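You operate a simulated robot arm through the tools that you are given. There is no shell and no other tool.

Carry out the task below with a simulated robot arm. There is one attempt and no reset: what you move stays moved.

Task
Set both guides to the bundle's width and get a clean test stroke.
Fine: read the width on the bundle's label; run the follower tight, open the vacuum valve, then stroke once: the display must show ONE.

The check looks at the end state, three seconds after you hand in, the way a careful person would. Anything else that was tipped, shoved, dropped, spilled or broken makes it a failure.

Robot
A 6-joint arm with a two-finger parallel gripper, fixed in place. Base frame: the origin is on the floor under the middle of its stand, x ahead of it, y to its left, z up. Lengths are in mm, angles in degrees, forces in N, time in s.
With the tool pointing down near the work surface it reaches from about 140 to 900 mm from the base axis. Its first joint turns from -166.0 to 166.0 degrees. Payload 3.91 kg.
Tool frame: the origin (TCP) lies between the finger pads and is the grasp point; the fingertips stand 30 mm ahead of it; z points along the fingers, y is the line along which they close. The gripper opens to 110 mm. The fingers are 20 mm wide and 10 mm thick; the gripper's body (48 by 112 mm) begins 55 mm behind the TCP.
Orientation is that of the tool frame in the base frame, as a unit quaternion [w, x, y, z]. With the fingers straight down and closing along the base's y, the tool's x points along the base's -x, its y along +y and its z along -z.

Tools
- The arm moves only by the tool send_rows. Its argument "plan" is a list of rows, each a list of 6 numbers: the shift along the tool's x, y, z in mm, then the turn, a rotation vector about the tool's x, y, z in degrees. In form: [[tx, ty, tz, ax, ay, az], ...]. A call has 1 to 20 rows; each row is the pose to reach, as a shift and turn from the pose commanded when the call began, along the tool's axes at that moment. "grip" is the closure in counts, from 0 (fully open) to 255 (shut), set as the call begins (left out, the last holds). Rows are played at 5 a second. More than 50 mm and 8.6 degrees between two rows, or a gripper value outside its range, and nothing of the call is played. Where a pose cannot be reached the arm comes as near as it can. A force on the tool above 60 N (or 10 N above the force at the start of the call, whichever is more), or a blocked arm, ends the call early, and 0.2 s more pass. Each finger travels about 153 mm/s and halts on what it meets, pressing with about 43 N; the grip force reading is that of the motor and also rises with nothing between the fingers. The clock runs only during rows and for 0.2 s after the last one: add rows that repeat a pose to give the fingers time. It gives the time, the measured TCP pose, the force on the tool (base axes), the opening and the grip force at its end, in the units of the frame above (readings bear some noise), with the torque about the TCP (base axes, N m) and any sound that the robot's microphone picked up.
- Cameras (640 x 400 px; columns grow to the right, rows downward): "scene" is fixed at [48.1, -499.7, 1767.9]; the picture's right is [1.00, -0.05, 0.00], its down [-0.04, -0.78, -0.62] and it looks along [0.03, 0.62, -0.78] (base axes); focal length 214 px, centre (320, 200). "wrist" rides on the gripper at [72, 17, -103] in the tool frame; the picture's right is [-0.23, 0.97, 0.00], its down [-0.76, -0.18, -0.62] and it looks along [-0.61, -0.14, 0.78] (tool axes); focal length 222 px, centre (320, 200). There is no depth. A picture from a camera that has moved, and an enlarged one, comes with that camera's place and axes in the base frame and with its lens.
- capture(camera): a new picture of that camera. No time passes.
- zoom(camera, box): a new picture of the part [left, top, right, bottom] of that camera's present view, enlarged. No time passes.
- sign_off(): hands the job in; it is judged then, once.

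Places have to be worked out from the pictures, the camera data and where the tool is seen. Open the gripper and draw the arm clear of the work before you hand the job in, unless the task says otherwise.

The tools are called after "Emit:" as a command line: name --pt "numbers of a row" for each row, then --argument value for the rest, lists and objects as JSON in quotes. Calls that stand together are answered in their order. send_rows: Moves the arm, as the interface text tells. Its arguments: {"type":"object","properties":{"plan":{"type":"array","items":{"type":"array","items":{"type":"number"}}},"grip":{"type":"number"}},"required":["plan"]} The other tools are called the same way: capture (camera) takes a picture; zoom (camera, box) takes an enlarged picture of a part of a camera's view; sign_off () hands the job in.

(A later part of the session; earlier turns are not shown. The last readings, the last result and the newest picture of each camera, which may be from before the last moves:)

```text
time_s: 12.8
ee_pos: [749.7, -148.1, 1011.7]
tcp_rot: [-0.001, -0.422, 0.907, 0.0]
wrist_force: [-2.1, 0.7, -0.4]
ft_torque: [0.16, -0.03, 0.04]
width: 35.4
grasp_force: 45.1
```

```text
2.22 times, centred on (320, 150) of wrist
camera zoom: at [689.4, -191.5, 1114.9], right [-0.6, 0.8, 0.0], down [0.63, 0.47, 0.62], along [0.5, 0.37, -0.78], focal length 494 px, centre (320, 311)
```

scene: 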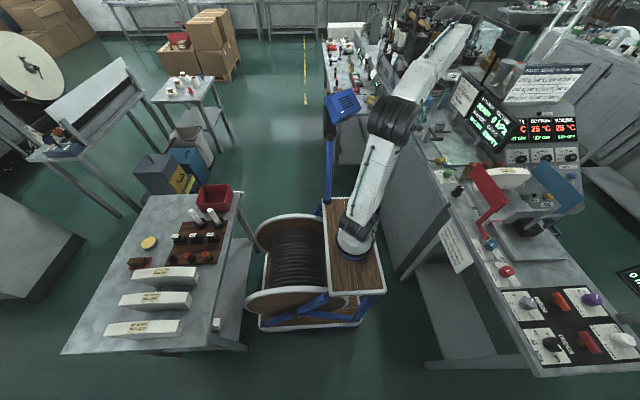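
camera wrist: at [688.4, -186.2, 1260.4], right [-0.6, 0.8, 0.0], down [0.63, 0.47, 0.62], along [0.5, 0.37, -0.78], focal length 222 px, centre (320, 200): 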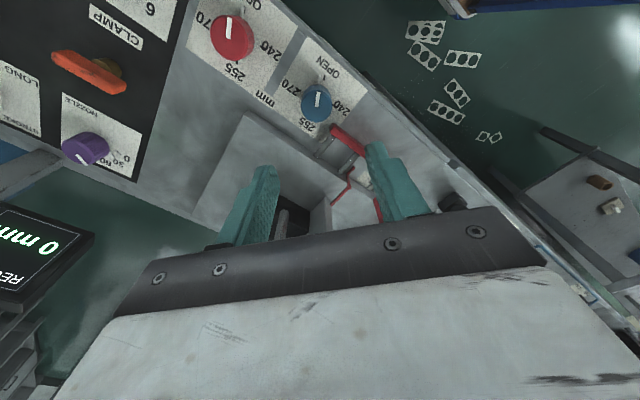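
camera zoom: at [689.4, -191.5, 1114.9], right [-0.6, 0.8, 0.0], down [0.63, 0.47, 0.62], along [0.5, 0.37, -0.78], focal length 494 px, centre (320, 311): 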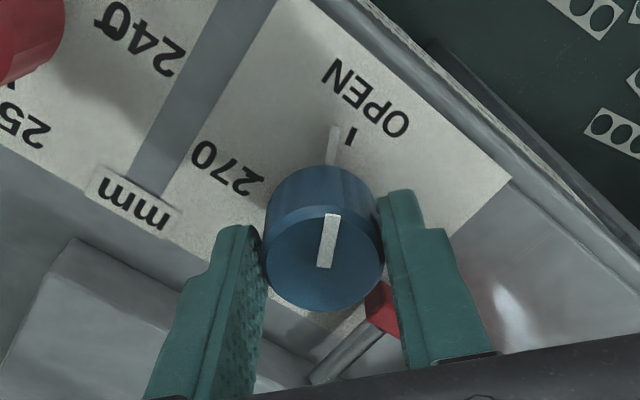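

The grip holds at 35.4 mm with little side load. From the ticks I get OPEN at about -15°, 240 at +75°, 255 at +165°, and the needle now at -27°, so about 102° clockwise is needed. First a 24° test turn.

Emit:
send_rows --pt "0 0 0 0 0 6" --pt "0 0 0 0 0 12" --pt "0 0 0 0 0 18" --pt "0 0 0 0 0 24" --pt "0 0 0 0 0 24"

Emit:
zoom --camera "wrist" --box '[200, 60, 440, 240]'

Emit:
zoom --camera "scene" --box '[440, 150, 600, 270]'

```text
time_s: 14.0
ee_pos: [748.4, -146.0, 1013.4]
tcp_rot: [-0.001, -0.225, 0.974, 0.001]
wrist_force: [-16.2, 13.9, -10.6]
ft_torque: [-0.08, 0.53, 0.52]
width: 35.6
grasp_force: 45.1
```

```text
2.22 times, centred on (320, 150) of wrist
camera zoom: at [675.8, -162.4, 1116.2], right [-0.22, 0.97, 0.0], down [0.76, 0.17, 0.62], along [0.61, 0.14, -0.78], focal length 494 px, centre (320, 311)
```

zoom: 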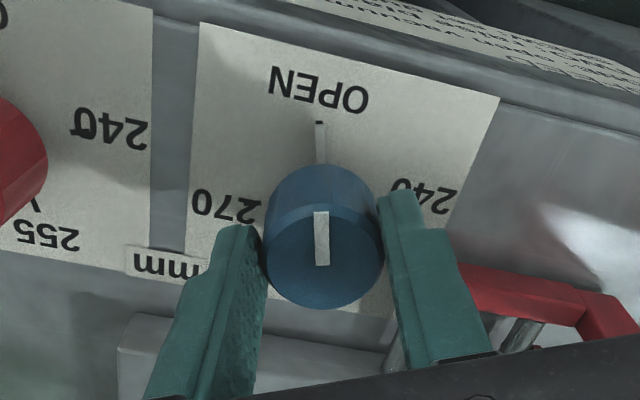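

```text
3.33 times, centred on (520, 210) of scene
camera zoom: at [48.1, -499.7, 1767.9], right [1.0, -0.05, 0.0], down [-0.04, -0.78, -0.62], along [0.03, 0.62, -0.78], focal length 715 px, centre (-347, 167)
```

zoom: 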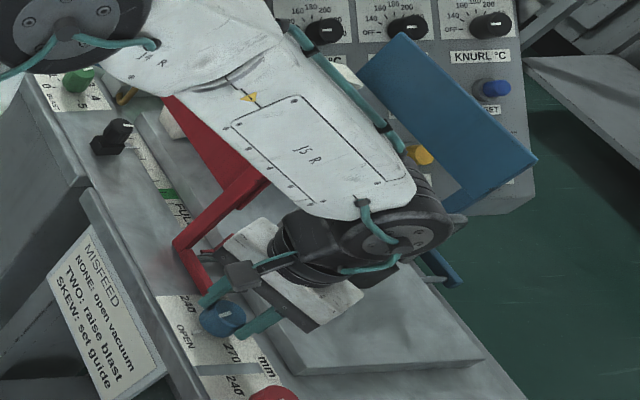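

The knob turns with the gripper (needle now at OPEN). Side force of ~21 N means the knob axis is a few mm off my turning axis; I'll relieve by shifting about (0.7, 1.3) mm in tool axes and read the force.

Emit:
send_rows --pt "0.7 1.3 0 0 0 0" --pt "0.7 1.3 0 0 0 0"

```text
time_s: 14.6
ee_pos: [748.3, -146.9, 1013.1]
tcp_rot: [0.001, -0.225, 0.974, 0.0]
wrist_force: [-6.6, 7.9, -8.5]
ft_torque: [0.2, 1.14, 0.17]
width: 35.5
grasp_force: 45.3
```

The shift halved the load, confirming the direction. I'll continue turning another 24° with a compensating shift and watch the force.

Emit:
send_rows --pt "0.6 1.0 0 0 0 0" --pt "0.77 1.57 0 0 0 8" --pt "0.86 2.16 0 0 0 16" --pt "0.86 2.76 0 0 0 24" --pt "0.86 2.76 0 0 0 24"

Emit:
zoom --camera "wrist" --box '[200, 60, 440, 240]'

```text
time_s: 15.8
ee_pos: [745.7, -144.5, 1013.6]
tcp_rot: [0.0, -0.017, 1.0, 0.001]
wrist_force: [5.7, -12.0, 0.6]
ft_torque: [-0.04, 0.1, 0.3]
width: 35.4
grasp_force: 44.7
```

```text
2.22 times, centred on (320, 150) of wrist
camera zoom: at [673.0, -129.8, 1117.2], right [0.19, 0.98, 0.0], down [0.77, -0.15, 0.62], along [0.61, -0.12, -0.78], focal length 494 px, centre (320, 311)
```

zoom: 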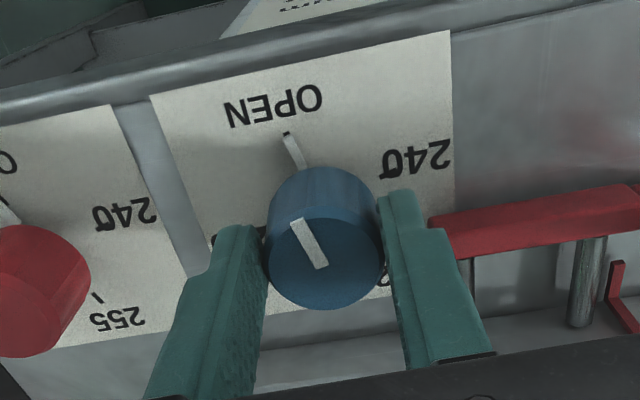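

The mark slipped: the needle stopped exactly at the OPEN tick, so OPEN is the clockwise end stop and widths run 240→255→270→OPEN clockwise. I must turn counterclockwise 270° to reach 240. I'll ease the fingers open, rise clear, and re-centre over (750,-145) while yawing to +90.

Emit:
send_rows --pt "0 0 0 0 0 0" --pt "0 0 0 0 0 0" --pt "0 0 -20 0 0 0" --pt "0 0 -50 0 0 0" --pt "0 0 -50 0 0 0" --grip 150

Emit:
send_rows --pt "-1 -0.3 0 0 0 8" --pt "-2 -0.6 0 0 0 16" --pt "-3 -0.9 0 0 0 24" --pt "-4 -1.2 0 0 0 32" --pt "-4.5 -1.2 0 0 0 40" --pt "-4.5 -1.2 0 0 0 48" --pt "-4.5 -1.2 0 0 0 56" --pt "-4.5 -1.2 0 0 0 64" --pt "-4.5 -1.2 0 0 0 72" --pt "-4.5 -1.2 0 0 0 80" --pt "-4.5 -1.2 0 0 0 88" --pt "-4.5 -1.2 0 0 0 92" --pt "-4.5 -1.2 0 0 0 92" --grip 128

Emit:
capture --camera "wrist"

Emit:
zoom --camera "wrist" --box '[200, 60, 440, 240]'

Emit:
zoom --camera "scene" --box '[440, 150, 600, 270]'

```text
time_s: 17.0
ee_pos: [747.2, -145.1, 1065.2]
tcp_rot: [0.0, -0.018, 1.0, 0.0]
wrist_force: [0.6, 1.1, -1.3]
ft_torque: [0.0, 0.02, -0.02]
width: 45.0
grasp_force: 0.0
```

```text
time_s: 19.8
ee_pos: [751.7, -145.3, 1065.2]
tcp_rot: [0.0, 0.707, 0.707, 0.0]
wrist_force: [-0.9, 0.3, -0.4]
ft_torque: [-0.02, -0.01, 0.0]
width: 54.9
grasp_force: 0.0
```

```text
taken
camera wrist: at [767.1, -72.0, 1167.7], right [0.97, -0.23, 0.0], down [-0.18, -0.76, 0.62], along [-0.14, -0.61, -0.78], focal length 222 px, centre (320, 200)
```

wrist: 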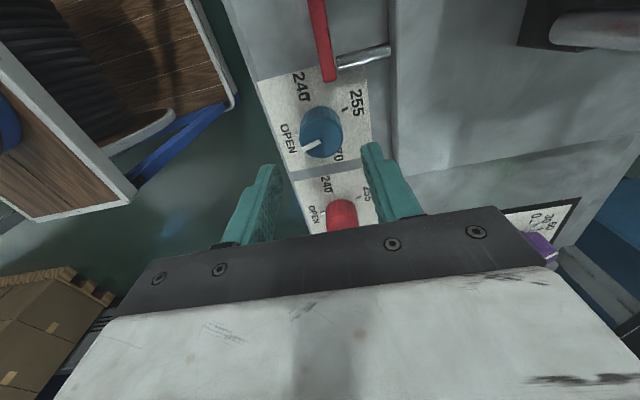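

```text
2.22 times, centred on (320, 150) of wrist
camera zoom: at [767.1, -72.0, 1167.7], right [0.97, -0.23, 0.0], down [-0.18, -0.76, 0.62], along [-0.14, -0.61, -0.78], focal length 494 px, centre (320, 311)
```

zoom: 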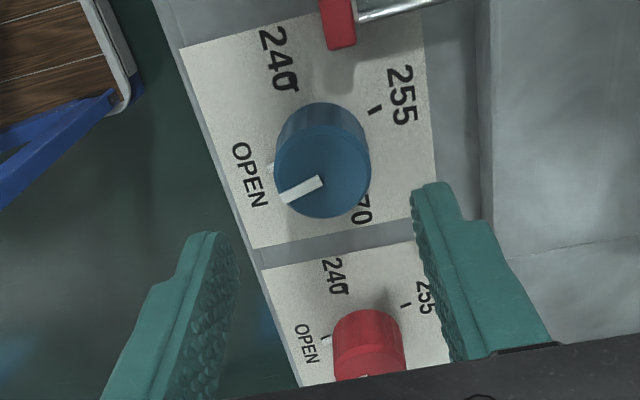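

```text
3.33 times, centred on (520, 210) of scene
camera zoom: at [48.1, -499.7, 1767.9], right [1.0, -0.05, 0.0], down [-0.04, -0.78, -0.62], along [0.03, 0.62, -0.78], focal length 715 px, centre (-347, 167)
```

zoom: 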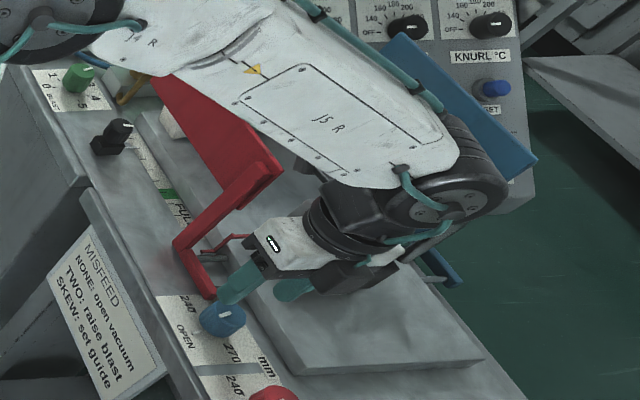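

The knob is at OPEN and the axis measures about (750.4,-143). I'll descend 50 mm with a 1 mm shift, grip with the fingers along x, and turn counterclockwise in steps.

Emit:
send_rows --pt "1 0 20 0 0 0" --pt "1 0 40 0 0 0" --pt "1 0 50 0 0 0" --pt "1 0 50 0 0 0"

Emit:
send_rows --pt "0 0 0 0 0 0" --pt "0 0 0 0 0 0" --pt "0 0 0 0 0 0" --grip 255

Emit:
send_rows --pt "0 0 0 0 0 -7" --pt "0 0 0 0 0 -14" --pt "0 0 0 0 0 -21" --pt "0 0 0 0 0 -28" --pt "0 0 0 0 0 -28"

Emit:
zoom --camera "wrist" --box '[200, 60, 440, 240]'

```text
time_s: 20.8
ee_pos: [751.7, -142.7, 1015.9]
tcp_rot: [0.0, 0.707, 0.707, 0.0]
wrist_force: [0.2, -0.2, -0.5]
ft_torque: [-0.02, -0.02, 0.0]
width: 54.7
grasp_force: 0.0
```

```text
time_s: 21.6
ee_pos: [752.4, -143.8, 1016.9]
tcp_rot: [0.0, 0.707, 0.707, -0.001]
wrist_force: [3.9, 0.5, -3.4]
ft_torque: [0.02, -0.23, -0.02]
width: 35.3
grasp_force: 45.6
```

```text
time_s: 22.8
ee_pos: [751.4, -143.7, 1015.3]
tcp_rot: [0.0, 0.514, 0.858, 0.001]
wrist_force: [8.1, -0.1, 1.0]
ft_torque: [-0.03, -0.29, 0.03]
width: 35.5
grasp_force: 44.5
```

```text
2.22 times, centred on (320, 150) of wrist
camera zoom: at [731.2, -71.1, 1118.3], right [0.97, 0.26, 0.0], down [0.2, -0.76, 0.62], along [0.16, -0.6, -0.78], focal length 494 px, centre (320, 311)
```

zoom: 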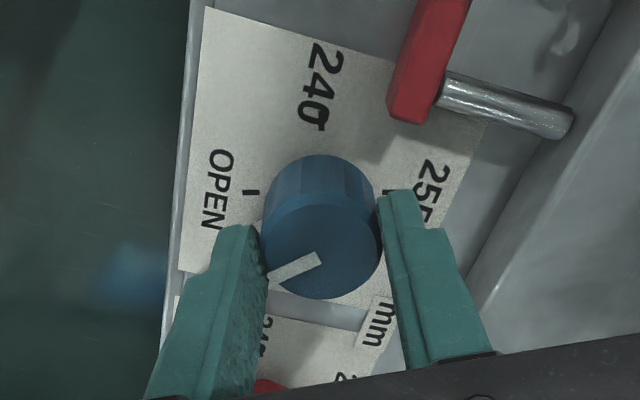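

The needle has left OPEN and the knob turns with the gripper with little torque. Continuing counterclockwise another 56°.

Emit:
send_rows --pt "0 0 0 0 0 -7" --pt "0 0 0 0 0 -14" --pt "0 0 0 0 0 -21" --pt "0 0 0 0 0 -28" --pt "0 0 0 0 0 -35" --pt "0 0 0 0 0 -42" --pt "0 0 0 0 0 -49" --pt "0 0 0 0 0 -56" --pt "0 0 0 0 0 -56"

Emit:
zoom --camera "wrist" --box '[200, 60, 440, 240]'

Emit:
zoom --camera "scene" --box '[440, 150, 600, 270]'

```text
time_s: 24.8
ee_pos: [750.8, -145.3, 1015.7]
tcp_rot: [0.001, 0.051, 0.999, 0.0]
wrist_force: [6.8, -15.1, 27.9]
ft_torque: [-0.4, -0.39, 0.0]
width: 35.5
grasp_force: 44.8
```

```text
2.22 times, centred on (320, 150) of wrist
camera zoom: at [679.1, -119.6, 1118.0], right [0.33, 0.95, 0.0], down [0.74, -0.26, 0.62], along [0.59, -0.2, -0.78], focal length 494 px, centre (320, 311)
```

zoom: 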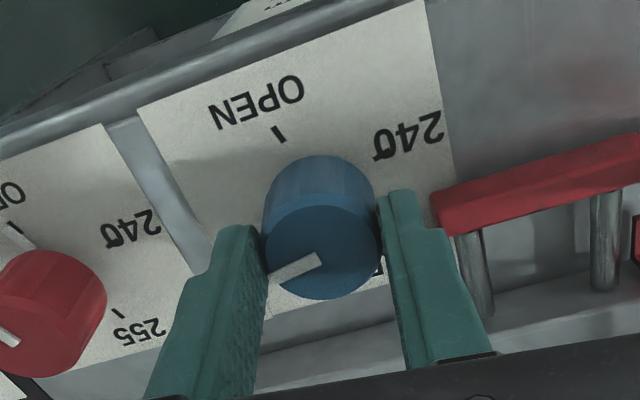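

```text
3.33 times, centred on (520, 210) of scene
camera zoom: at [48.1, -499.7, 1767.9], right [1.0, -0.05, 0.0], down [-0.04, -0.78, -0.62], along [0.03, 0.62, -0.78], focal length 715 px, centre (-347, 167)
```

zoom: 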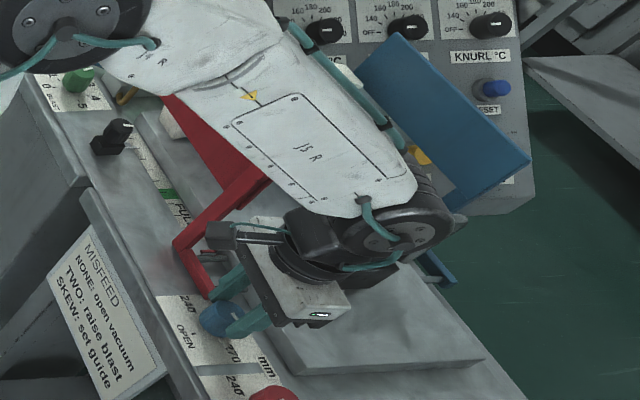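

84° turned and the blue guide is visibly moving inward (so this knob drives the blue guide). Some vertical load built up (28 N), so I'll relieve it with a small shift up and in -y, then check.

Emit:
send_rows --pt "-0.4 -1 -1.5 0 0 0" --pt "-0.4 -1 -1.5 0 0 0"

```text
time_s: 25.4
ee_pos: [750.0, -144.1, 1015.7]
tcp_rot: [-0.001, 0.051, 0.999, 0.0]
wrist_force: [3.2, -7.9, 9.6]
ft_torque: [-0.32, -1.15, -0.04]
width: 35.5
grasp_force: 44.5
```

Load dropped well. Continuing counterclockwise another 50°.

Emit:
send_rows --pt "0 -0.4 -0.5 0 0 -7" --pt "0 -0.4 -0.5 0 0 -14" --pt "0 -0.4 -0.5 0 0 -21" --pt "0 -0.4 -0.5 0 0 -28" --pt "0 -0.4 -0.5 0 0 -35" --pt "0 -0.4 -0.5 0 0 -42" --pt "0 -0.4 -0.5 0 0 -49" --pt "0 -0.4 -0.5 0 0 -49"

Emit:
zoom --camera "wrist" --box '[200, 60, 440, 240]'

```text
time_s: 27.2
ee_pos: [751.3, -146.1, 1015.5]
tcp_rot: [0.0, -0.367, 0.93, 0.0]
wrist_force: [-2.1, -8.9, -24.0]
ft_torque: [-0.48, 0.4, 0.03]
width: 35.1
grasp_force: 44.9
```

```text
2.22 times, centred on (320, 150) of wrist
camera zoom: at [685.9, -182.4, 1118.2], right [-0.5, 0.87, 0.0], down [0.68, 0.39, 0.62], along [0.54, 0.31, -0.78], focal length 494 px, centre (320, 311)
```

zoom: 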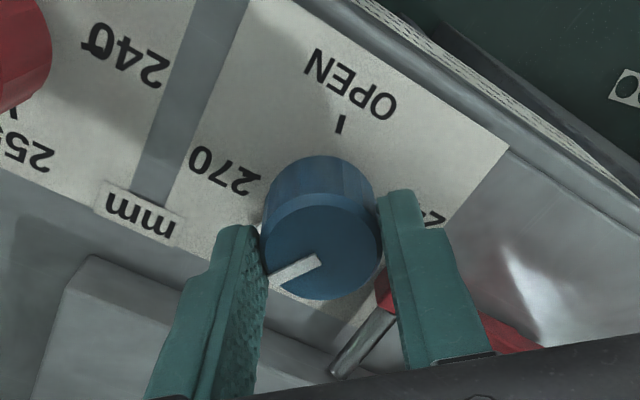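

133° done: the needle is between 270 and 255. I'll release, rise, and swing back +133° for a second grip.

Emit:
send_rows --pt "0 0 0 0 0 0" --pt "0 0 0 0 0 0" --pt "0 0 -20 0 0 0" --pt "0 0 -48 0 0 0" --pt "0 0 -48 0 0 0" --grip 128

Emit:
send_rows --pt "0 0 0 0 0 8" --pt "0 0 0 0 0 16" --pt "0 0 0 0 0 24" --pt "0 0 0 0 0 32" --pt "0 0 0 0 0 40" --pt "0 0 0 0 0 48" --pt "0 0 0 0 0 56" --pt "0 0 0 0 0 64" --pt "0 0 0 0 0 72" --pt "0 0 0 0 0 80" --pt "0 0 0 0 0 88" --pt "0 0 0 0 0 96" --pt "0 0 0 0 0 104" --pt "0 0 0 0 0 112" --pt "0 0 0 0 0 120" --pt "0 0 0 0 0 128" --pt "0 0 0 0 0 133" --pt "0 0 0 0 0 133"

Emit:
zoom --camera "wrist" --box '[200, 60, 440, 240]'

Emit:
zoom --camera "scene" --box '[440, 150, 600, 270]'

```text
time_s: 28.4
ee_pos: [752.0, -143.9, 1064.5]
tcp_rot: [0.0, -0.366, 0.931, -0.001]
wrist_force: [0.7, 0.6, 0.1]
ft_torque: [0.01, 0.0, 0.01]
width: 54.8
grasp_force: 0.0
```

```text
time_s: 32.2
ee_pos: [750.8, -145.0, 1064.7]
tcp_rot: [0.0, 0.707, 0.707, 0.001]
wrist_force: [-0.7, 0.1, -0.6]
ft_torque: [-0.01, 0.01, -0.03]
width: 54.7
grasp_force: 0.0
```

```text
2.22 times, centred on (320, 150) of wrist
camera zoom: at [767.1, -71.9, 1166.4], right [0.97, -0.23, 0.0], down [-0.18, -0.76, 0.62], along [-0.14, -0.61, -0.78], focal length 494 px, centre (320, 311)
```

zoom: 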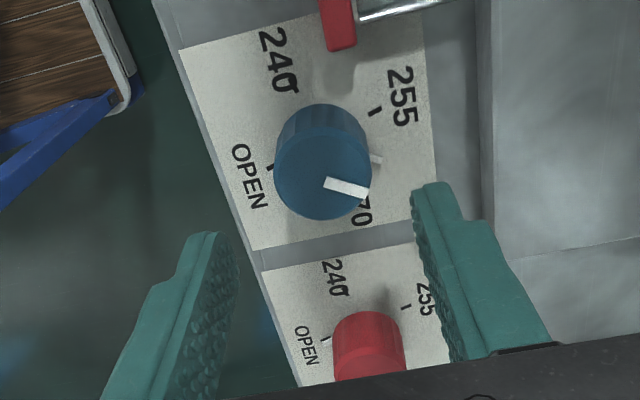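

```text
3.33 times, centred on (520, 210) of scene
camera zoom: at [48.1, -499.7, 1767.9], right [1.0, -0.05, 0.0], down [-0.04, -0.78, -0.62], along [0.03, 0.62, -0.78], focal length 715 px, centre (-347, 167)
```

zoom: 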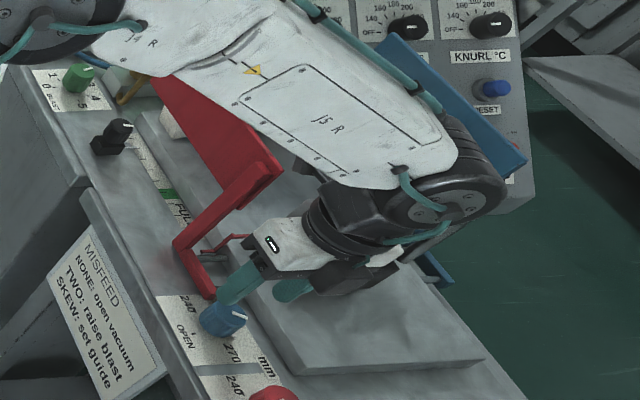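

The needle now points at about 209° (between 270 and 255), so 133–136° more is needed. Descending, gripping, and turning counterclockwise in stages again.

Emit:
send_rows --pt "0.5 0 20 0 0 0" --pt "0.5 0 40 0 0 0" --pt "0.5 0 48 0 0 0" --pt "0.5 0 48 0 0 0"

Emit:
send_rows --pt "0 0 0 0 0 0" --pt "0 0 0 0 0 0" --pt "0 0 0 0 0 0" --grip 255

Emit:
send_rows --pt "0 0 0 0 0 -7" --pt "0 0 0 0 0 -14" --pt "0 0 0 0 0 -21" --pt "0 0 0 0 0 -28" --pt "0 0 0 0 0 -35" --pt "0 0 0 0 0 -42" --pt "0 0 0 0 0 -49" --pt "0 0 0 0 0 -56" --pt "0 0 0 0 0 -63" --pt "0 0 0 0 0 -63"

Emit:
zoom --camera "wrist" --box '[200, 60, 440, 240]'

```text
time_s: 33.2
ee_pos: [752.5, -144.9, 1016.1]
tcp_rot: [0.0, 0.707, 0.707, 0.0]
wrist_force: [-0.2, 0.7, 0.1]
ft_torque: [0.0, -0.01, -0.03]
width: 54.9
grasp_force: 0.1
```

```text
time_s: 34.0
ee_pos: [751.1, -145.8, 1016.2]
tcp_rot: [0.0, 0.707, 0.707, 0.0]
wrist_force: [3.1, 0.4, -3.9]
ft_torque: [0.1, -0.25, 0.03]
width: 35.5
grasp_force: 45.0
```

```text
time_s: 36.2
ee_pos: [751.8, -145.1, 1016.5]
tcp_rot: [-0.001, 0.232, 0.973, 0.001]
wrist_force: [25.3, 10.6, 10.2]
ft_torque: [0.15, -1.26, 0.01]
width: 35.3
grasp_force: 45.5
```

```text
2.22 times, centred on (320, 150) of wrist
camera zoom: at [693.5, -95.9, 1119.2], right [0.64, 0.77, 0.0], down [0.6, -0.5, 0.62], along [0.48, -0.4, -0.78], focal length 494 px, centre (320, 311)
```

zoom: 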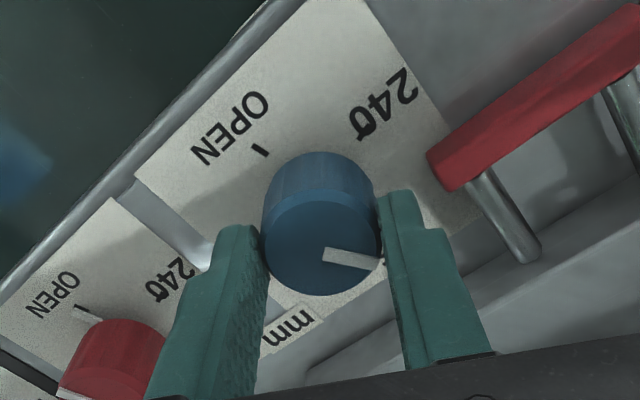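

Side load of ~27 N built up; I'll relieve it by a small shift toward +x,+y and slightly up.

Emit:
send_rows --pt "-1.4 1.6 -0.7 0 0 0" --pt "-1.4 1.6 -0.7 0 0 0"

Emit:
send_rows --pt "0 0 0 0 0 -7" --pt "0 0 0 0 0 -14" --pt "0 0 0 0 0 -21" --pt "0 0 0 0 0 -28" --pt "0 0 0 0 0 -35" --pt "0 0 0 0 0 -35"

Emit:
zoom --camera "wrist" --box '[200, 60, 440, 240]'

```text
time_s: 36.8
ee_pos: [750.1, -145.0, 1016.1]
tcp_rot: [0.0, 0.234, 0.972, -0.001]
wrist_force: [5.1, 5.4, 7.8]
ft_torque: [-0.36, -0.44, 0.01]
width: 35.0
grasp_force: 44.9
```

```text
time_s: 38.2
ee_pos: [751.3, -145.5, 1015.5]
tcp_rot: [-0.001, -0.071, 0.997, 0.001]
wrist_force: [-19.7, -4.8, -2.1]
ft_torque: [-0.41, 0.04, 0.0]
width: 35.3
grasp_force: 44.7
```

```text
2.22 times, centred on (320, 150) of wrist
camera zoom: at [676.5, -137.7, 1119.4], right [0.09, 1.0, 0.0], down [0.78, -0.07, 0.62], along [0.62, -0.05, -0.78], focal length 494 px, centre (320, 311)
```

zoom: 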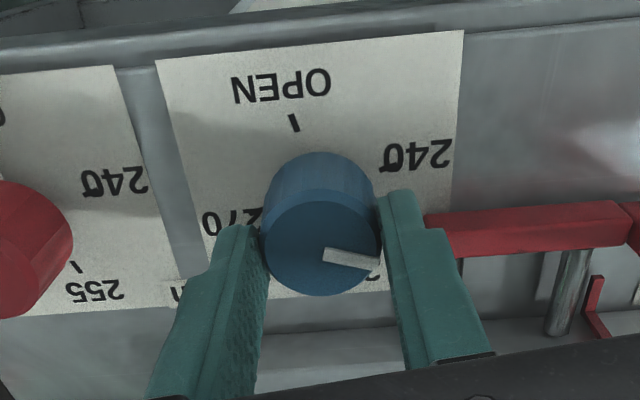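

Relieving the -20 N x-load with a ~1.8 mm shift, then turning 28° more before a fine check against the 240 tick.

Emit:
send_rows --pt "1.8 -0.1 0 0 0 0" --pt "1.8 -0.1 0 0 0 -7" --pt "1.8 -0.1 0 0 0 -14" --pt "1.8 -0.1 0 0 0 -21" --pt "1.8 -0.1 0 0 0 -28" --pt "1.8 -0.1 0 0 0 -28"

Emit:
zoom --camera "wrist" --box '[200, 60, 440, 240]'

Emit:
zoom --camera "scene" --box '[475, 220, 525, 270]'

```text
time_s: 39.6
ee_pos: [752.5, -145.6, 1017.1]
tcp_rot: [-0.001, -0.31, 0.951, 0.0]
wrist_force: [3.5, -11.1, -27.1]
ft_torque: [-0.73, 0.53, -0.03]
width: 35.4
grasp_force: 45.1
```

```text
2.22 times, centred on (320, 150) of wrist
camera zoom: at [682.1, -173.6, 1119.4], right [-0.39, 0.92, 0.0], down [0.72, 0.3, 0.62], along [0.57, 0.24, -0.78], focal length 494 px, centre (320, 311)
```

zoom: 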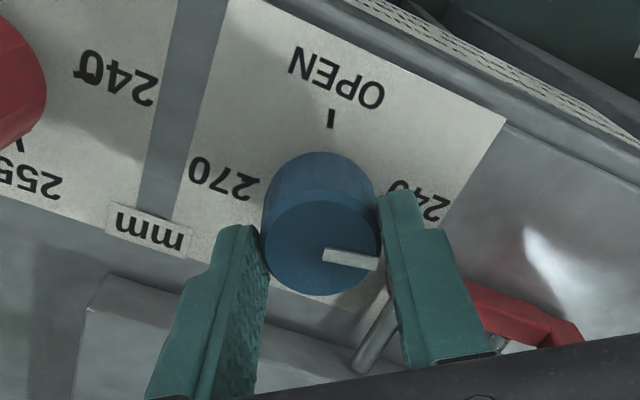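

```text
8.00 times, centred on (500, 245) of scene
camera zoom: at [48.1, -499.7, 1767.9], right [1.0, -0.05, 0.0], down [-0.04, -0.78, -0.62], along [0.03, 0.62, -0.78], focal length 1716 px, centre (-1120, -160)
```

zoom: 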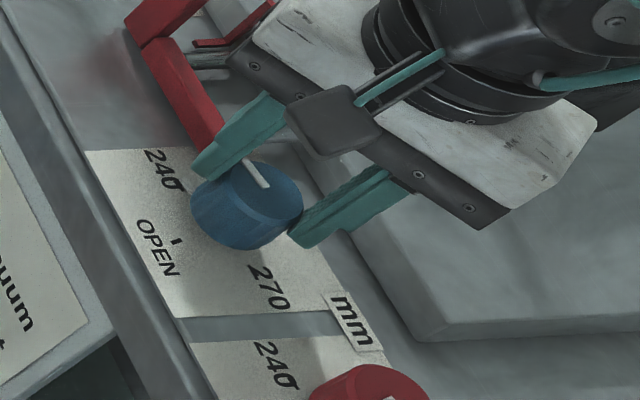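

The mark reads about 79–83°, target 240 tick about 75°. I'll turn 5° more, release and rise to inspect the needle.

Emit:
send_rows --pt "0 0 0.8 0 0 0" --pt "0 0 0.8 0 0 -5" --pt "0 0 0.8 0 0 -5"

Emit:
send_rows --pt "0 0 0 0 0 0" --pt "0 0 0 0 0 0" --pt "0 0 -20 0 0 0" --pt "0 0 -50 0 0 0" --pt "0 0 -90 0 0 0" --pt "0 0 -90 0 0 0" --grip 128

Emit:
zoom --camera "wrist" --box '[240, 40, 400, 170]'

Emit:
zoom --camera "scene" --box '[475, 220, 525, 270]'

```text
time_s: 40.4
ee_pos: [750.7, -143.9, 1016.0]
tcp_rot: [0.0, -0.351, 0.937, 0.0]
wrist_force: [-2.1, -13.5, -8.7]
ft_torque: [-0.77, 0.7, 0.01]
width: 35.2
grasp_force: 44.7
```

```text
time_s: 41.8
ee_pos: [750.1, -143.8, 1108.2]
tcp_rot: [0.0, -0.35, 0.937, 0.0]
wrist_force: [0.2, -0.7, 0.1]
ft_torque: [-0.03, -0.01, -0.01]
width: 54.6
grasp_force: 0.0
```

```text
3.08 times, centred on (320, 105) of wrist
camera zoom: at [683.3, -177.9, 1211.7], right [-0.47, 0.88, 0.0], down [0.69, 0.37, 0.62], along [0.55, 0.29, -0.78], focal length 684 px, centre (320, 492)
```

zoom: 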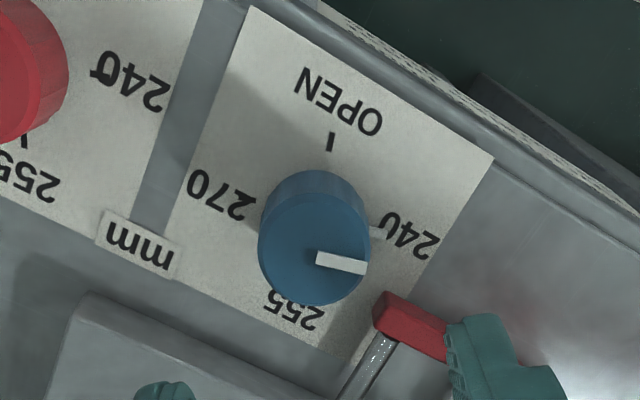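

```text
8.00 times, centred on (500, 245) of scene
camera zoom: at [48.1, -499.7, 1767.9], right [1.0, -0.05, 0.0], down [-0.04, -0.78, -0.62], along [0.03, 0.62, -0.78], focal length 1716 px, centre (-1120, -160)
```

zoom: 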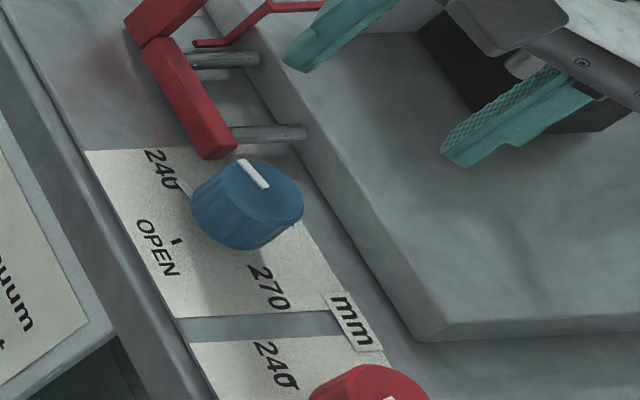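

The needle now lies at the 240 mark; I'll zoom tightly to check alignment.

Emit:
zoom --camera "wrist" --box '[310, 75, 360, 115]'

Emit:
zoom --camera "scene" --box '[483, 234, 503, 252]'

```text
10.00 times, centred on (335, 95) of wrist
camera zoom: at [683.3, -177.9, 1211.7], right [-0.47, 0.88, 0.0], down [0.69, 0.37, 0.62], along [0.55, 0.29, -0.78], focal length 2221 px, centre (170, 1250)
```

zoom: 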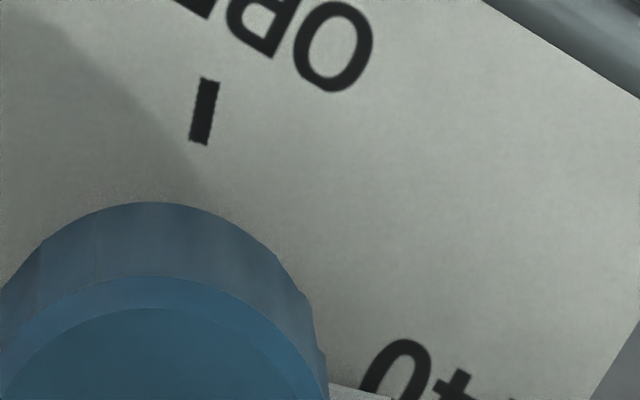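

```text
16.00 times, centred on (493, 243) of scene
camera zoom: at [48.1, -499.7, 1767.9], right [1.0, -0.05, 0.0], down [-0.04, -0.78, -0.62], along [0.03, 0.62, -0.78], focal length 3432 px, centre (-2448, -488)
```

zoom: 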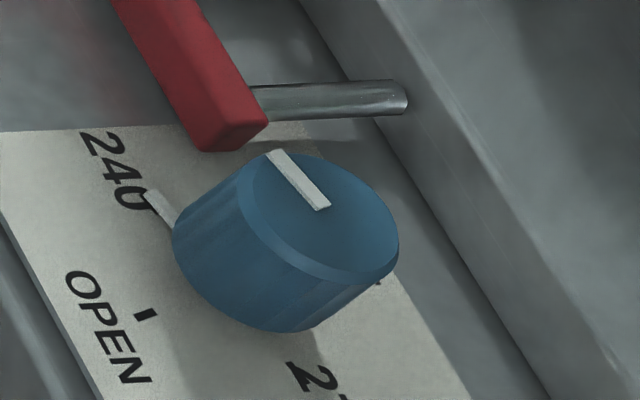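

Emit:
zoom --camera "wrist" --box '[325, 95, 365, 125]'

Emit:
zoom --camera "wrist" --box '[215, 30, 275, 75]'

```text
13.33 times, centred on (345, 110) of wrist
camera zoom: at [683.3, -177.9, 1211.7], right [-0.47, 0.88, 0.0], down [0.69, 0.37, 0.62], along [0.55, 0.29, -0.78], focal length 2962 px, centre (-13, 1400)
```

zoom: 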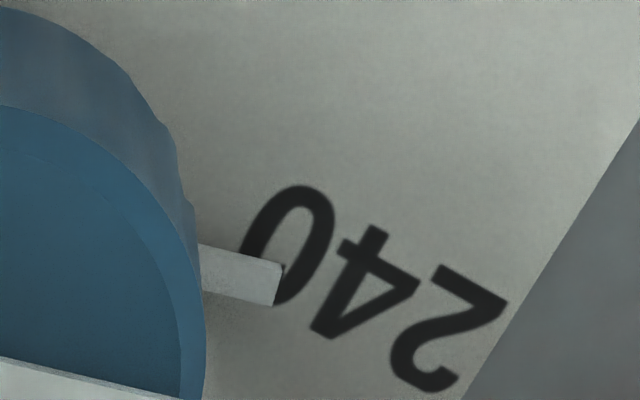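

```text
8.89 times, centred on (245, 52) of wrist
camera zoom: at [683.3, -177.9, 1211.7], right [-0.47, 0.88, 0.0], down [0.69, 0.37, 0.62], along [0.55, 0.29, -0.78], focal length 1974 px, centre (987, 1511)
```

zoom: 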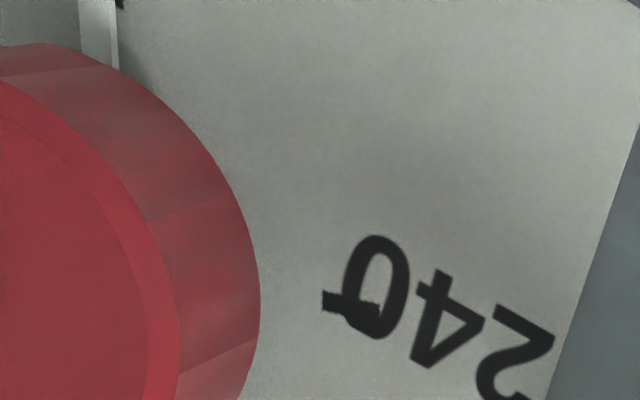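

The blue needle covers the 240 tick (computed 74–76°, tick ≈75°): blue guide set. Next the red knob, which should lie at about (750.4,-248). I'll move over it at the same height and yaw back to +90.

Emit:
send_rows --pt "8 -9.2 0 0 0 8" --pt "16 -18.4 0 0 0 16" --pt "24 -27.6 0 0 0 24" --pt "32 -36.8 0 0 0 32" --pt "40 -46 0 0 0 40" --pt "48 -55.2 0 0 0 48" --pt "56 -64.4 0 0 0 56" --pt "64 -73.6 0 0 0 64" --pt "68 -78.3 0 0 0 72" --pt "68 -78.3 0 0 0 80" --pt "68 -78.3 0 0 0 88" --pt "68 -78.3 0 0 0 96" --pt "68 -78.3 0 0 0 104" --pt "68 -78.3 10 0 0 112" --pt "68 -78.3 20 0 0 120" --pt "68 -78.3 30 0 0 128" --pt "68 -78.3 42 0 0 131" --pt "68 -78.3 42 0 0 131"

Emit:
capture --camera "wrist"

Emit:
zoom --camera "wrist" --box '[200, 60, 440, 240]'

Emit:
zoom --camera "scene" --box '[440, 150, 600, 270]'

```text
time_s: 45.6
ee_pos: [750.7, -247.1, 1063.4]
tcp_rot: [0.0, 0.707, 0.707, -0.001]
wrist_force: [-0.1, 0.5, 0.4]
ft_torque: [-0.01, 0.03, 0.01]
width: 54.7
grasp_force: 0.0
```

```text
taken
camera wrist: at [767.3, -173.7, 1167.1], right [0.97, -0.23, 0.0], down [-0.18, -0.76, 0.62], along [-0.14, -0.61, -0.78], focal length 222 px, centre (320, 200)
```

wrist: 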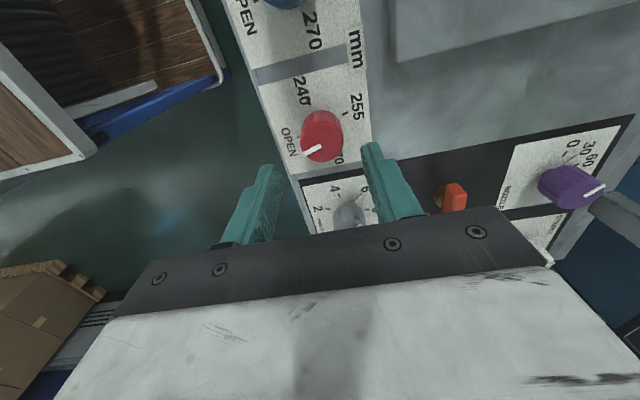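

```text
2.22 times, centred on (320, 150) of wrist
camera zoom: at [767.3, -173.7, 1167.1], right [0.97, -0.23, 0.0], down [-0.18, -0.76, 0.62], along [-0.14, -0.61, -0.78], focal length 494 px, centre (320, 311)
```

zoom: 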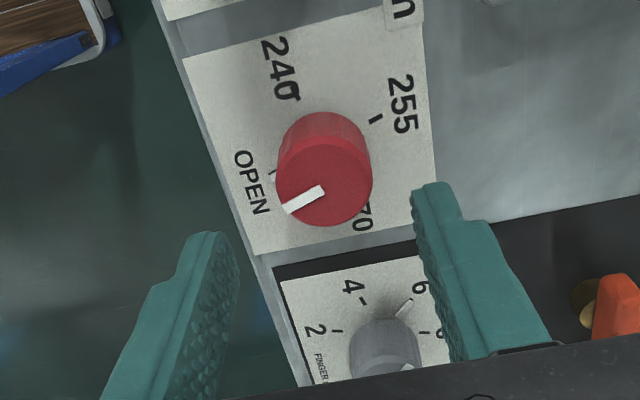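

```text
3.33 times, centred on (520, 210) of scene
camera zoom: at [48.1, -499.7, 1767.9], right [1.0, -0.05, 0.0], down [-0.04, -0.78, -0.62], along [0.03, 0.62, -0.78], focal length 715 px, centre (-347, 167)
```

zoom: 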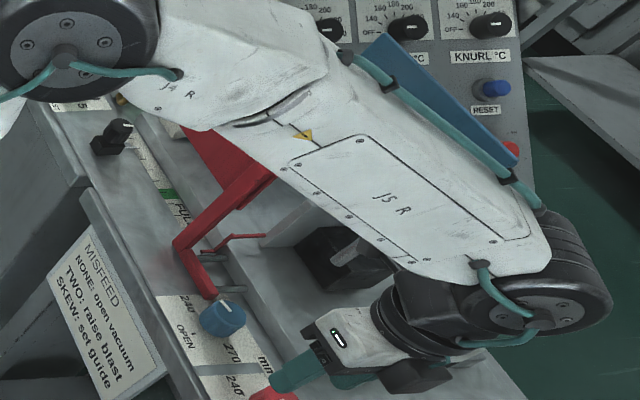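

Red knob axis is ≈(750.8,-249); needle just short of OPEN as the blue one was. I'll descend with a -1 mm shift, grip, and turn counterclockwise 35° first.

Emit:
send_rows --pt "-1 0.2 20 0 0 0" --pt "-1 0.2 40 0 0 0" --pt "-1 0.2 48 0 0 0" --pt "-1 0.2 48 0 0 0"

Emit:
send_rows --pt "0 0 0 0 0 0" --pt "0 0 0 0 0 0" --pt "0 0 0 0 0 0" --grip 255

Emit:
send_rows --pt "0 0 0 0 0 -7" --pt "0 0 0 0 0 -14" --pt "0 0 0 0 0 -21" --pt "0 0 0 0 0 -28" --pt "0 0 0 0 0 -35" --pt "0 0 0 0 0 -35"

Emit:
zoom --camera "wrist" --box '[200, 60, 440, 240]'

```text
time_s: 46.6
ee_pos: [752.4, -249.2, 1016.2]
tcp_rot: [0.0, 0.707, 0.707, 0.0]
wrist_force: [0.4, 0.1, -0.1]
ft_torque: [0.02, 0.0, 0.01]
width: 54.9
grasp_force: 0.1
```

```text
time_s: 47.4
ee_pos: [752.7, -247.9, 1014.6]
tcp_rot: [0.0, 0.706, 0.708, 0.0]
wrist_force: [-2.5, 0.3, -1.5]
ft_torque: [-0.24, 0.04, 0.02]
width: 35.1
grasp_force: 44.6
```

```text
time_s: 48.8
ee_pos: [751.0, -249.1, 1014.8]
tcp_rot: [-0.003, 0.461, 0.887, 0.0]
wrist_force: [-10.4, 5.9, -18.1]
ft_torque: [-0.22, -0.13, -0.02]
width: 35.1
grasp_force: 45.6
```

```text
2.22 times, centred on (320, 150) of wrist
camera zoom: at [722.9, -179.2, 1118.7], right [0.93, 0.37, 0.0], down [0.29, -0.73, 0.62], along [0.23, -0.58, -0.78], focal length 494 px, centre (320, 311)
```

zoom: 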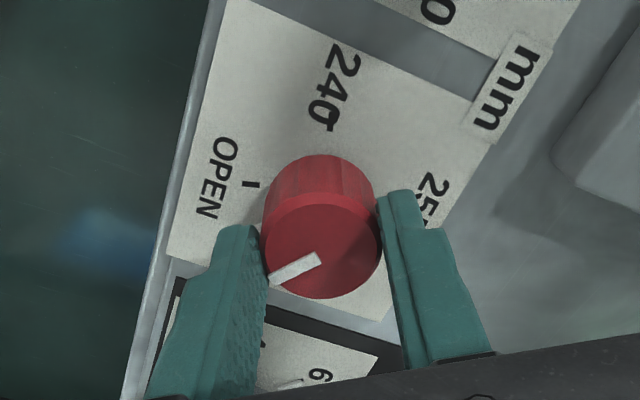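

The red knob turns well. Relieving the small load, then another 35°.

Emit:
send_rows --pt "1 -0.5 0.8 0 0 0" --pt "1 -0.5 0.8 0 0 -7" --pt "1 -0.5 0.8 0 0 -14" --pt "1 -0.5 0.8 0 0 -21" --pt "1 -0.5 0.8 0 0 -28" --pt "1 -0.5 0.8 0 0 -35" --pt "1 -0.5 0.8 0 0 -35"

```text
time_s: 50.4
ee_pos: [751.1, -248.9, 1015.5]
tcp_rot: [0.0, 0.173, 0.985, 0.0]
wrist_force: [7.2, 1.2, -9.2]
ft_torque: [0.14, 0.24, -0.03]
width: 35.3
grasp_force: 45.0
```

Load stays low; turning 35° more with a small relief.

Emit:
send_rows --pt "-0.6 0.3 0.3 0 0 -7" --pt "-0.6 0.3 0.3 0 0 -14" --pt "-0.6 0.3 0.3 0 0 -21" --pt "-0.6 0.3 0.3 0 0 -28" --pt "-0.6 0.3 0.3 0 0 -35" --pt "-0.6 0.3 0.3 0 0 -35"

Emit:
zoom --camera "wrist" --box '[200, 60, 440, 240]'

```text
time_s: 51.8
ee_pos: [750.6, -249.3, 1016.1]
tcp_rot: [0.001, -0.132, 0.991, -0.001]
wrist_force: [0.4, -20.0, 11.0]
ft_torque: [-0.68, 0.13, -0.05]
width: 35.2
grasp_force: 45.5
```

```text
2.22 times, centred on (320, 150) of wrist
camera zoom: at [675.4, -251.8, 1118.5], right [-0.03, 1.0, 0.0], down [0.78, 0.03, 0.62], along [0.62, 0.02, -0.78], focal length 494 px, centre (320, 311)
```

zoom: 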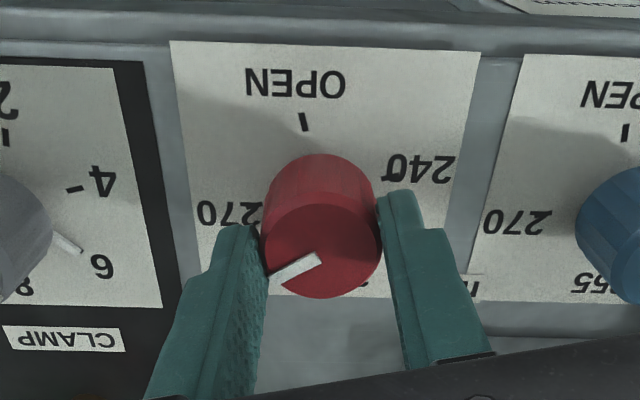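

Relieving the -20 N y-load, then the last 28° of this grip (133° total).

Emit:
send_rows --pt "0.4 -1.5 -0.5 0 0 0" --pt "0.4 -1.5 -0.5 0 0 -7" --pt "0.4 -1.5 -0.5 0 0 -14" --pt "0.4 -1.5 -0.5 0 0 -21" --pt "0.4 -1.5 -0.5 0 0 -28" --pt "0.4 -1.5 -0.5 0 0 -28"

Emit:
send_rows --pt "0 0 0 0 0 0" --pt "0 0 0 0 0 0" --pt "0 0 -20 0 0 0" --pt "0 0 -48 0 0 0" --pt "0 0 -48 0 0 0" --grip 128

Emit:
send_rows --pt "0 0 0 0 0 8" --pt "0 0 0 0 0 16" --pt "0 0 0 0 0 24" --pt "0 0 0 0 0 32" --pt "0 0 0 0 0 40" --pt "0 0 0 0 0 48" --pt "0 0 0 0 0 56" --pt "0 0 0 0 0 64" --pt "0 0 0 0 0 72" --pt "0 0 0 0 0 80" --pt "0 0 0 0 0 88" --pt "0 0 0 0 0 96" --pt "0 0 0 0 0 104" --pt "0 0 0 0 0 112" --pt "0 0 0 0 0 120" --pt "0 0 0 0 0 128" --pt "0 0 0 0 0 133" --pt "0 0 0 0 0 133"

Emit:
zoom --camera "wrist" --box '[200, 60, 440, 240]'

```text
time_s: 53.2
ee_pos: [750.7, -251.2, 1015.6]
tcp_rot: [0.0, -0.368, 0.93, 0.0]
wrist_force: [6.7, -21.6, 6.8]
ft_torque: [-1.3, 0.55, -0.01]
width: 35.3
grasp_force: 44.9
```

```text
time_s: 54.4
ee_pos: [751.0, -252.1, 1062.3]
tcp_rot: [0.0, -0.367, 0.93, 0.0]
wrist_force: [-0.8, 0.1, -0.3]
ft_torque: [-0.02, -0.05, 0.02]
width: 54.9
grasp_force: 0.1
```

```text
time_s: 58.2
ee_pos: [751.0, -249.6, 1063.2]
tcp_rot: [0.0, 0.707, 0.707, -0.001]
wrist_force: [0.5, 1.1, 0.0]
ft_torque: [0.01, 0.01, 0.03]
width: 54.9
grasp_force: 0.0
```

```text
2.22 times, centred on (320, 150) of wrist
camera zoom: at [767.3, -176.8, 1166.4], right [0.97, -0.23, 0.0], down [-0.18, -0.76, 0.62], along [-0.14, -0.61, -0.78], focal length 494 px, centre (320, 311)
```

zoom: 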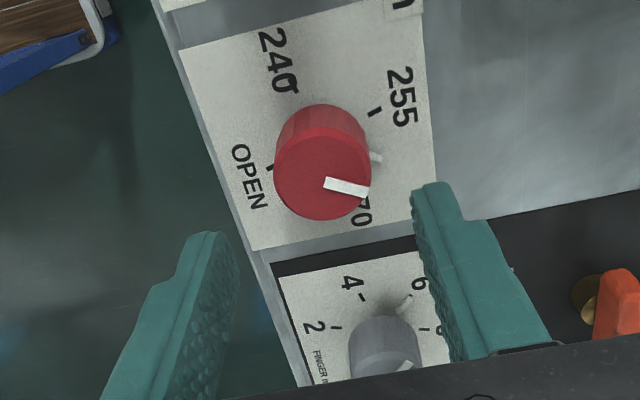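

Red needle is at the same place blue's was at this stage (≈209°), so about 131° more. Descending and gripping again, turning in 35° stages.

Emit:
send_rows --pt "0 0 20 0 0 0" --pt "0 0 40 0 0 0" --pt "0 0 48 0 0 0" --pt "0 0 48 0 0 0"

Emit:
send_rows --pt "0 0 0 0 0 0" --pt "0 0 0 0 0 0" --pt "0 0 0 0 0 0" --grip 255

Emit:
send_rows --pt "0 0 0 0 0 -7" --pt "0 0 0 0 0 -14" --pt "0 0 0 0 0 -21" --pt "0 0 0 0 0 -28" --pt "0 0 0 0 0 -35" --pt "0 0 0 0 0 -35"

```text
time_s: 59.2
ee_pos: [752.6, -250.0, 1016.4]
tcp_rot: [0.0, 0.707, 0.707, -0.001]
wrist_force: [-0.7, 0.5, -0.1]
ft_torque: [-0.03, -0.03, 0.05]
width: 54.9
grasp_force: 0.1
```

```text
time_s: 60.0
ee_pos: [752.0, -249.5, 1015.2]
tcp_rot: [0.0, 0.707, 0.708, 0.0]
wrist_force: [-2.5, 0.7, -2.6]
ft_torque: [-0.19, 0.08, 0.04]
width: 35.3
grasp_force: 45.0
```

```text
time_s: 61.4
ee_pos: [751.5, -249.5, 1015.8]
tcp_rot: [0.0, 0.461, 0.887, 0.001]
wrist_force: [14.7, -0.4, -4.1]
ft_torque: [0.56, -0.03, -0.03]
width: 35.2
grasp_force: 45.0
```

Relief toward +x and another 35°.

Emit:
send_rows --pt "-0.8 1.1 0 0 0 0" --pt "-0.8 1.1 0 0 0 -7" --pt "-0.8 1.1 0 0 0 -14" --pt "-0.8 1.1 0 0 0 -21" --pt "-0.8 1.1 0 0 0 -28" --pt "-0.8 1.1 0 0 0 -35" --pt "-0.8 1.1 0 0 0 -35"

```text
time_s: 63.0
ee_pos: [751.1, -248.6, 1015.0]
tcp_rot: [0.0, 0.172, 0.985, 0.0]
wrist_force: [-11.7, 6.7, 17.7]
ft_torque: [0.27, 0.89, -0.03]
width: 35.3
grasp_force: 44.9
```

Emit:
send_rows --pt "1.1 0.1 -1 0 0 0" --pt "1.1 0.1 -1 0 0 -7" --pt "1.1 0.1 -1 0 0 -14" --pt "1.1 0.1 -1 0 0 -21" --pt "1.1 0.1 -1 0 0 -28" --pt "1.1 0.1 -1 0 0 -35" --pt "1.1 0.1 -1 0 0 -35"

Emit:
zoom --camera "wrist" --box '[200, 60, 440, 240]'

```text
time_s: 64.6
ee_pos: [752.2, -250.0, 1015.4]
tcp_rot: [0.001, -0.131, 0.991, 0.0]
wrist_force: [8.2, 3.1, -1.2]
ft_torque: [0.2, -0.45, 0.0]
width: 35.0
grasp_force: 45.8
```

```text
2.22 times, centred on (320, 150) of wrist
camera zoom: at [677.2, -251.7, 1118.8], right [-0.04, 1.0, 0.0], down [0.78, 0.03, 0.62], along [0.62, 0.02, -0.78], focal length 494 px, centre (320, 311)
```

zoom: 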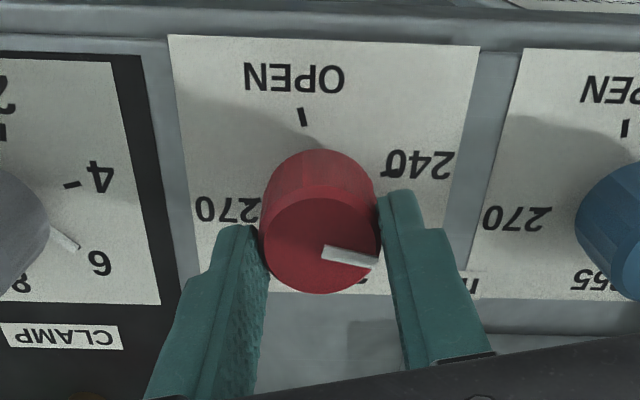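

Load is low; the last 26° for the red knob, then release and rise to inspect.

Emit:
send_rows --pt "-0.5 0 0 0 0 -7" --pt "-0.5 0 0 0 0 -14" --pt "-0.5 0 0 0 0 -21" --pt "-0.5 0 0 0 0 -26" --pt "-0.5 0 0 0 0 -26"

Emit:
send_rows --pt "0 0 0 0 0 0" --pt "0 0 0 0 0 0" --pt "0 0 -20 0 0 0" --pt "0 0 -50 0 0 0" --pt "0 0 -90 0 0 0" --pt "0 0 -90 0 0 0" --grip 128

Emit:
zoom --camera "wrist" --box '[240, 40, 400, 170]'

Emit:
zoom --camera "wrist" --box '[325, 95, 365, 125]'

```text
time_s: 65.8
ee_pos: [752.4, -248.8, 1015.2]
tcp_rot: [0.0, -0.352, 0.936, 0.001]
wrist_force: [8.2, 9.4, -11.5]
ft_torque: [0.13, -0.04, -0.03]
width: 35.3
grasp_force: 44.6
```

```text
time_s: 67.2
ee_pos: [751.5, -250.7, 1102.7]
tcp_rot: [0.001, -0.351, 0.936, 0.0]
wrist_force: [0.9, 0.0, 0.2]
ft_torque: [0.02, 0.02, 0.01]
width: 54.9
grasp_force: 0.0
```

```text
3.08 times, centred on (320, 105) of wrist
camera zoom: at [685.6, -285.5, 1206.5], right [-0.47, 0.88, 0.0], down [0.69, 0.37, 0.62], along [0.55, 0.29, -0.78], focal length 684 px, centre (320, 492)
```

zoom: 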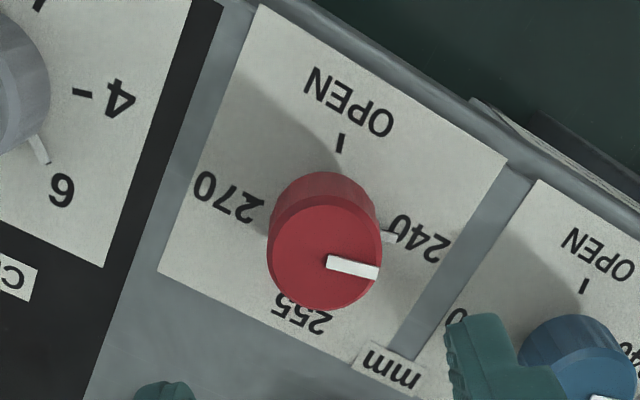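

```text
13.33 times, centred on (345, 110) of wrist
camera zoom: at [685.6, -285.5, 1206.5], right [-0.47, 0.88, 0.0], down [0.69, 0.37, 0.62], along [0.55, 0.29, -0.78], focal length 2962 px, centre (-13, 1400)
```

zoom: 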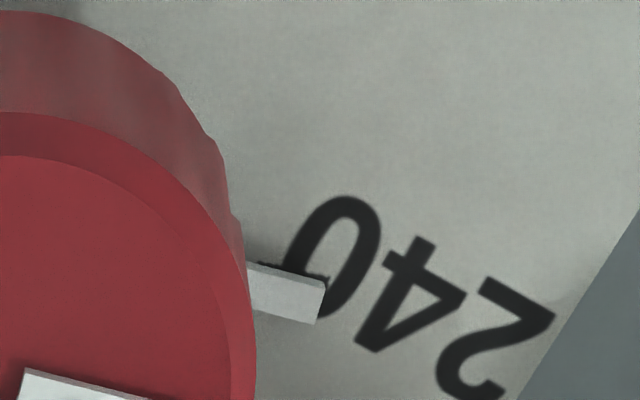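

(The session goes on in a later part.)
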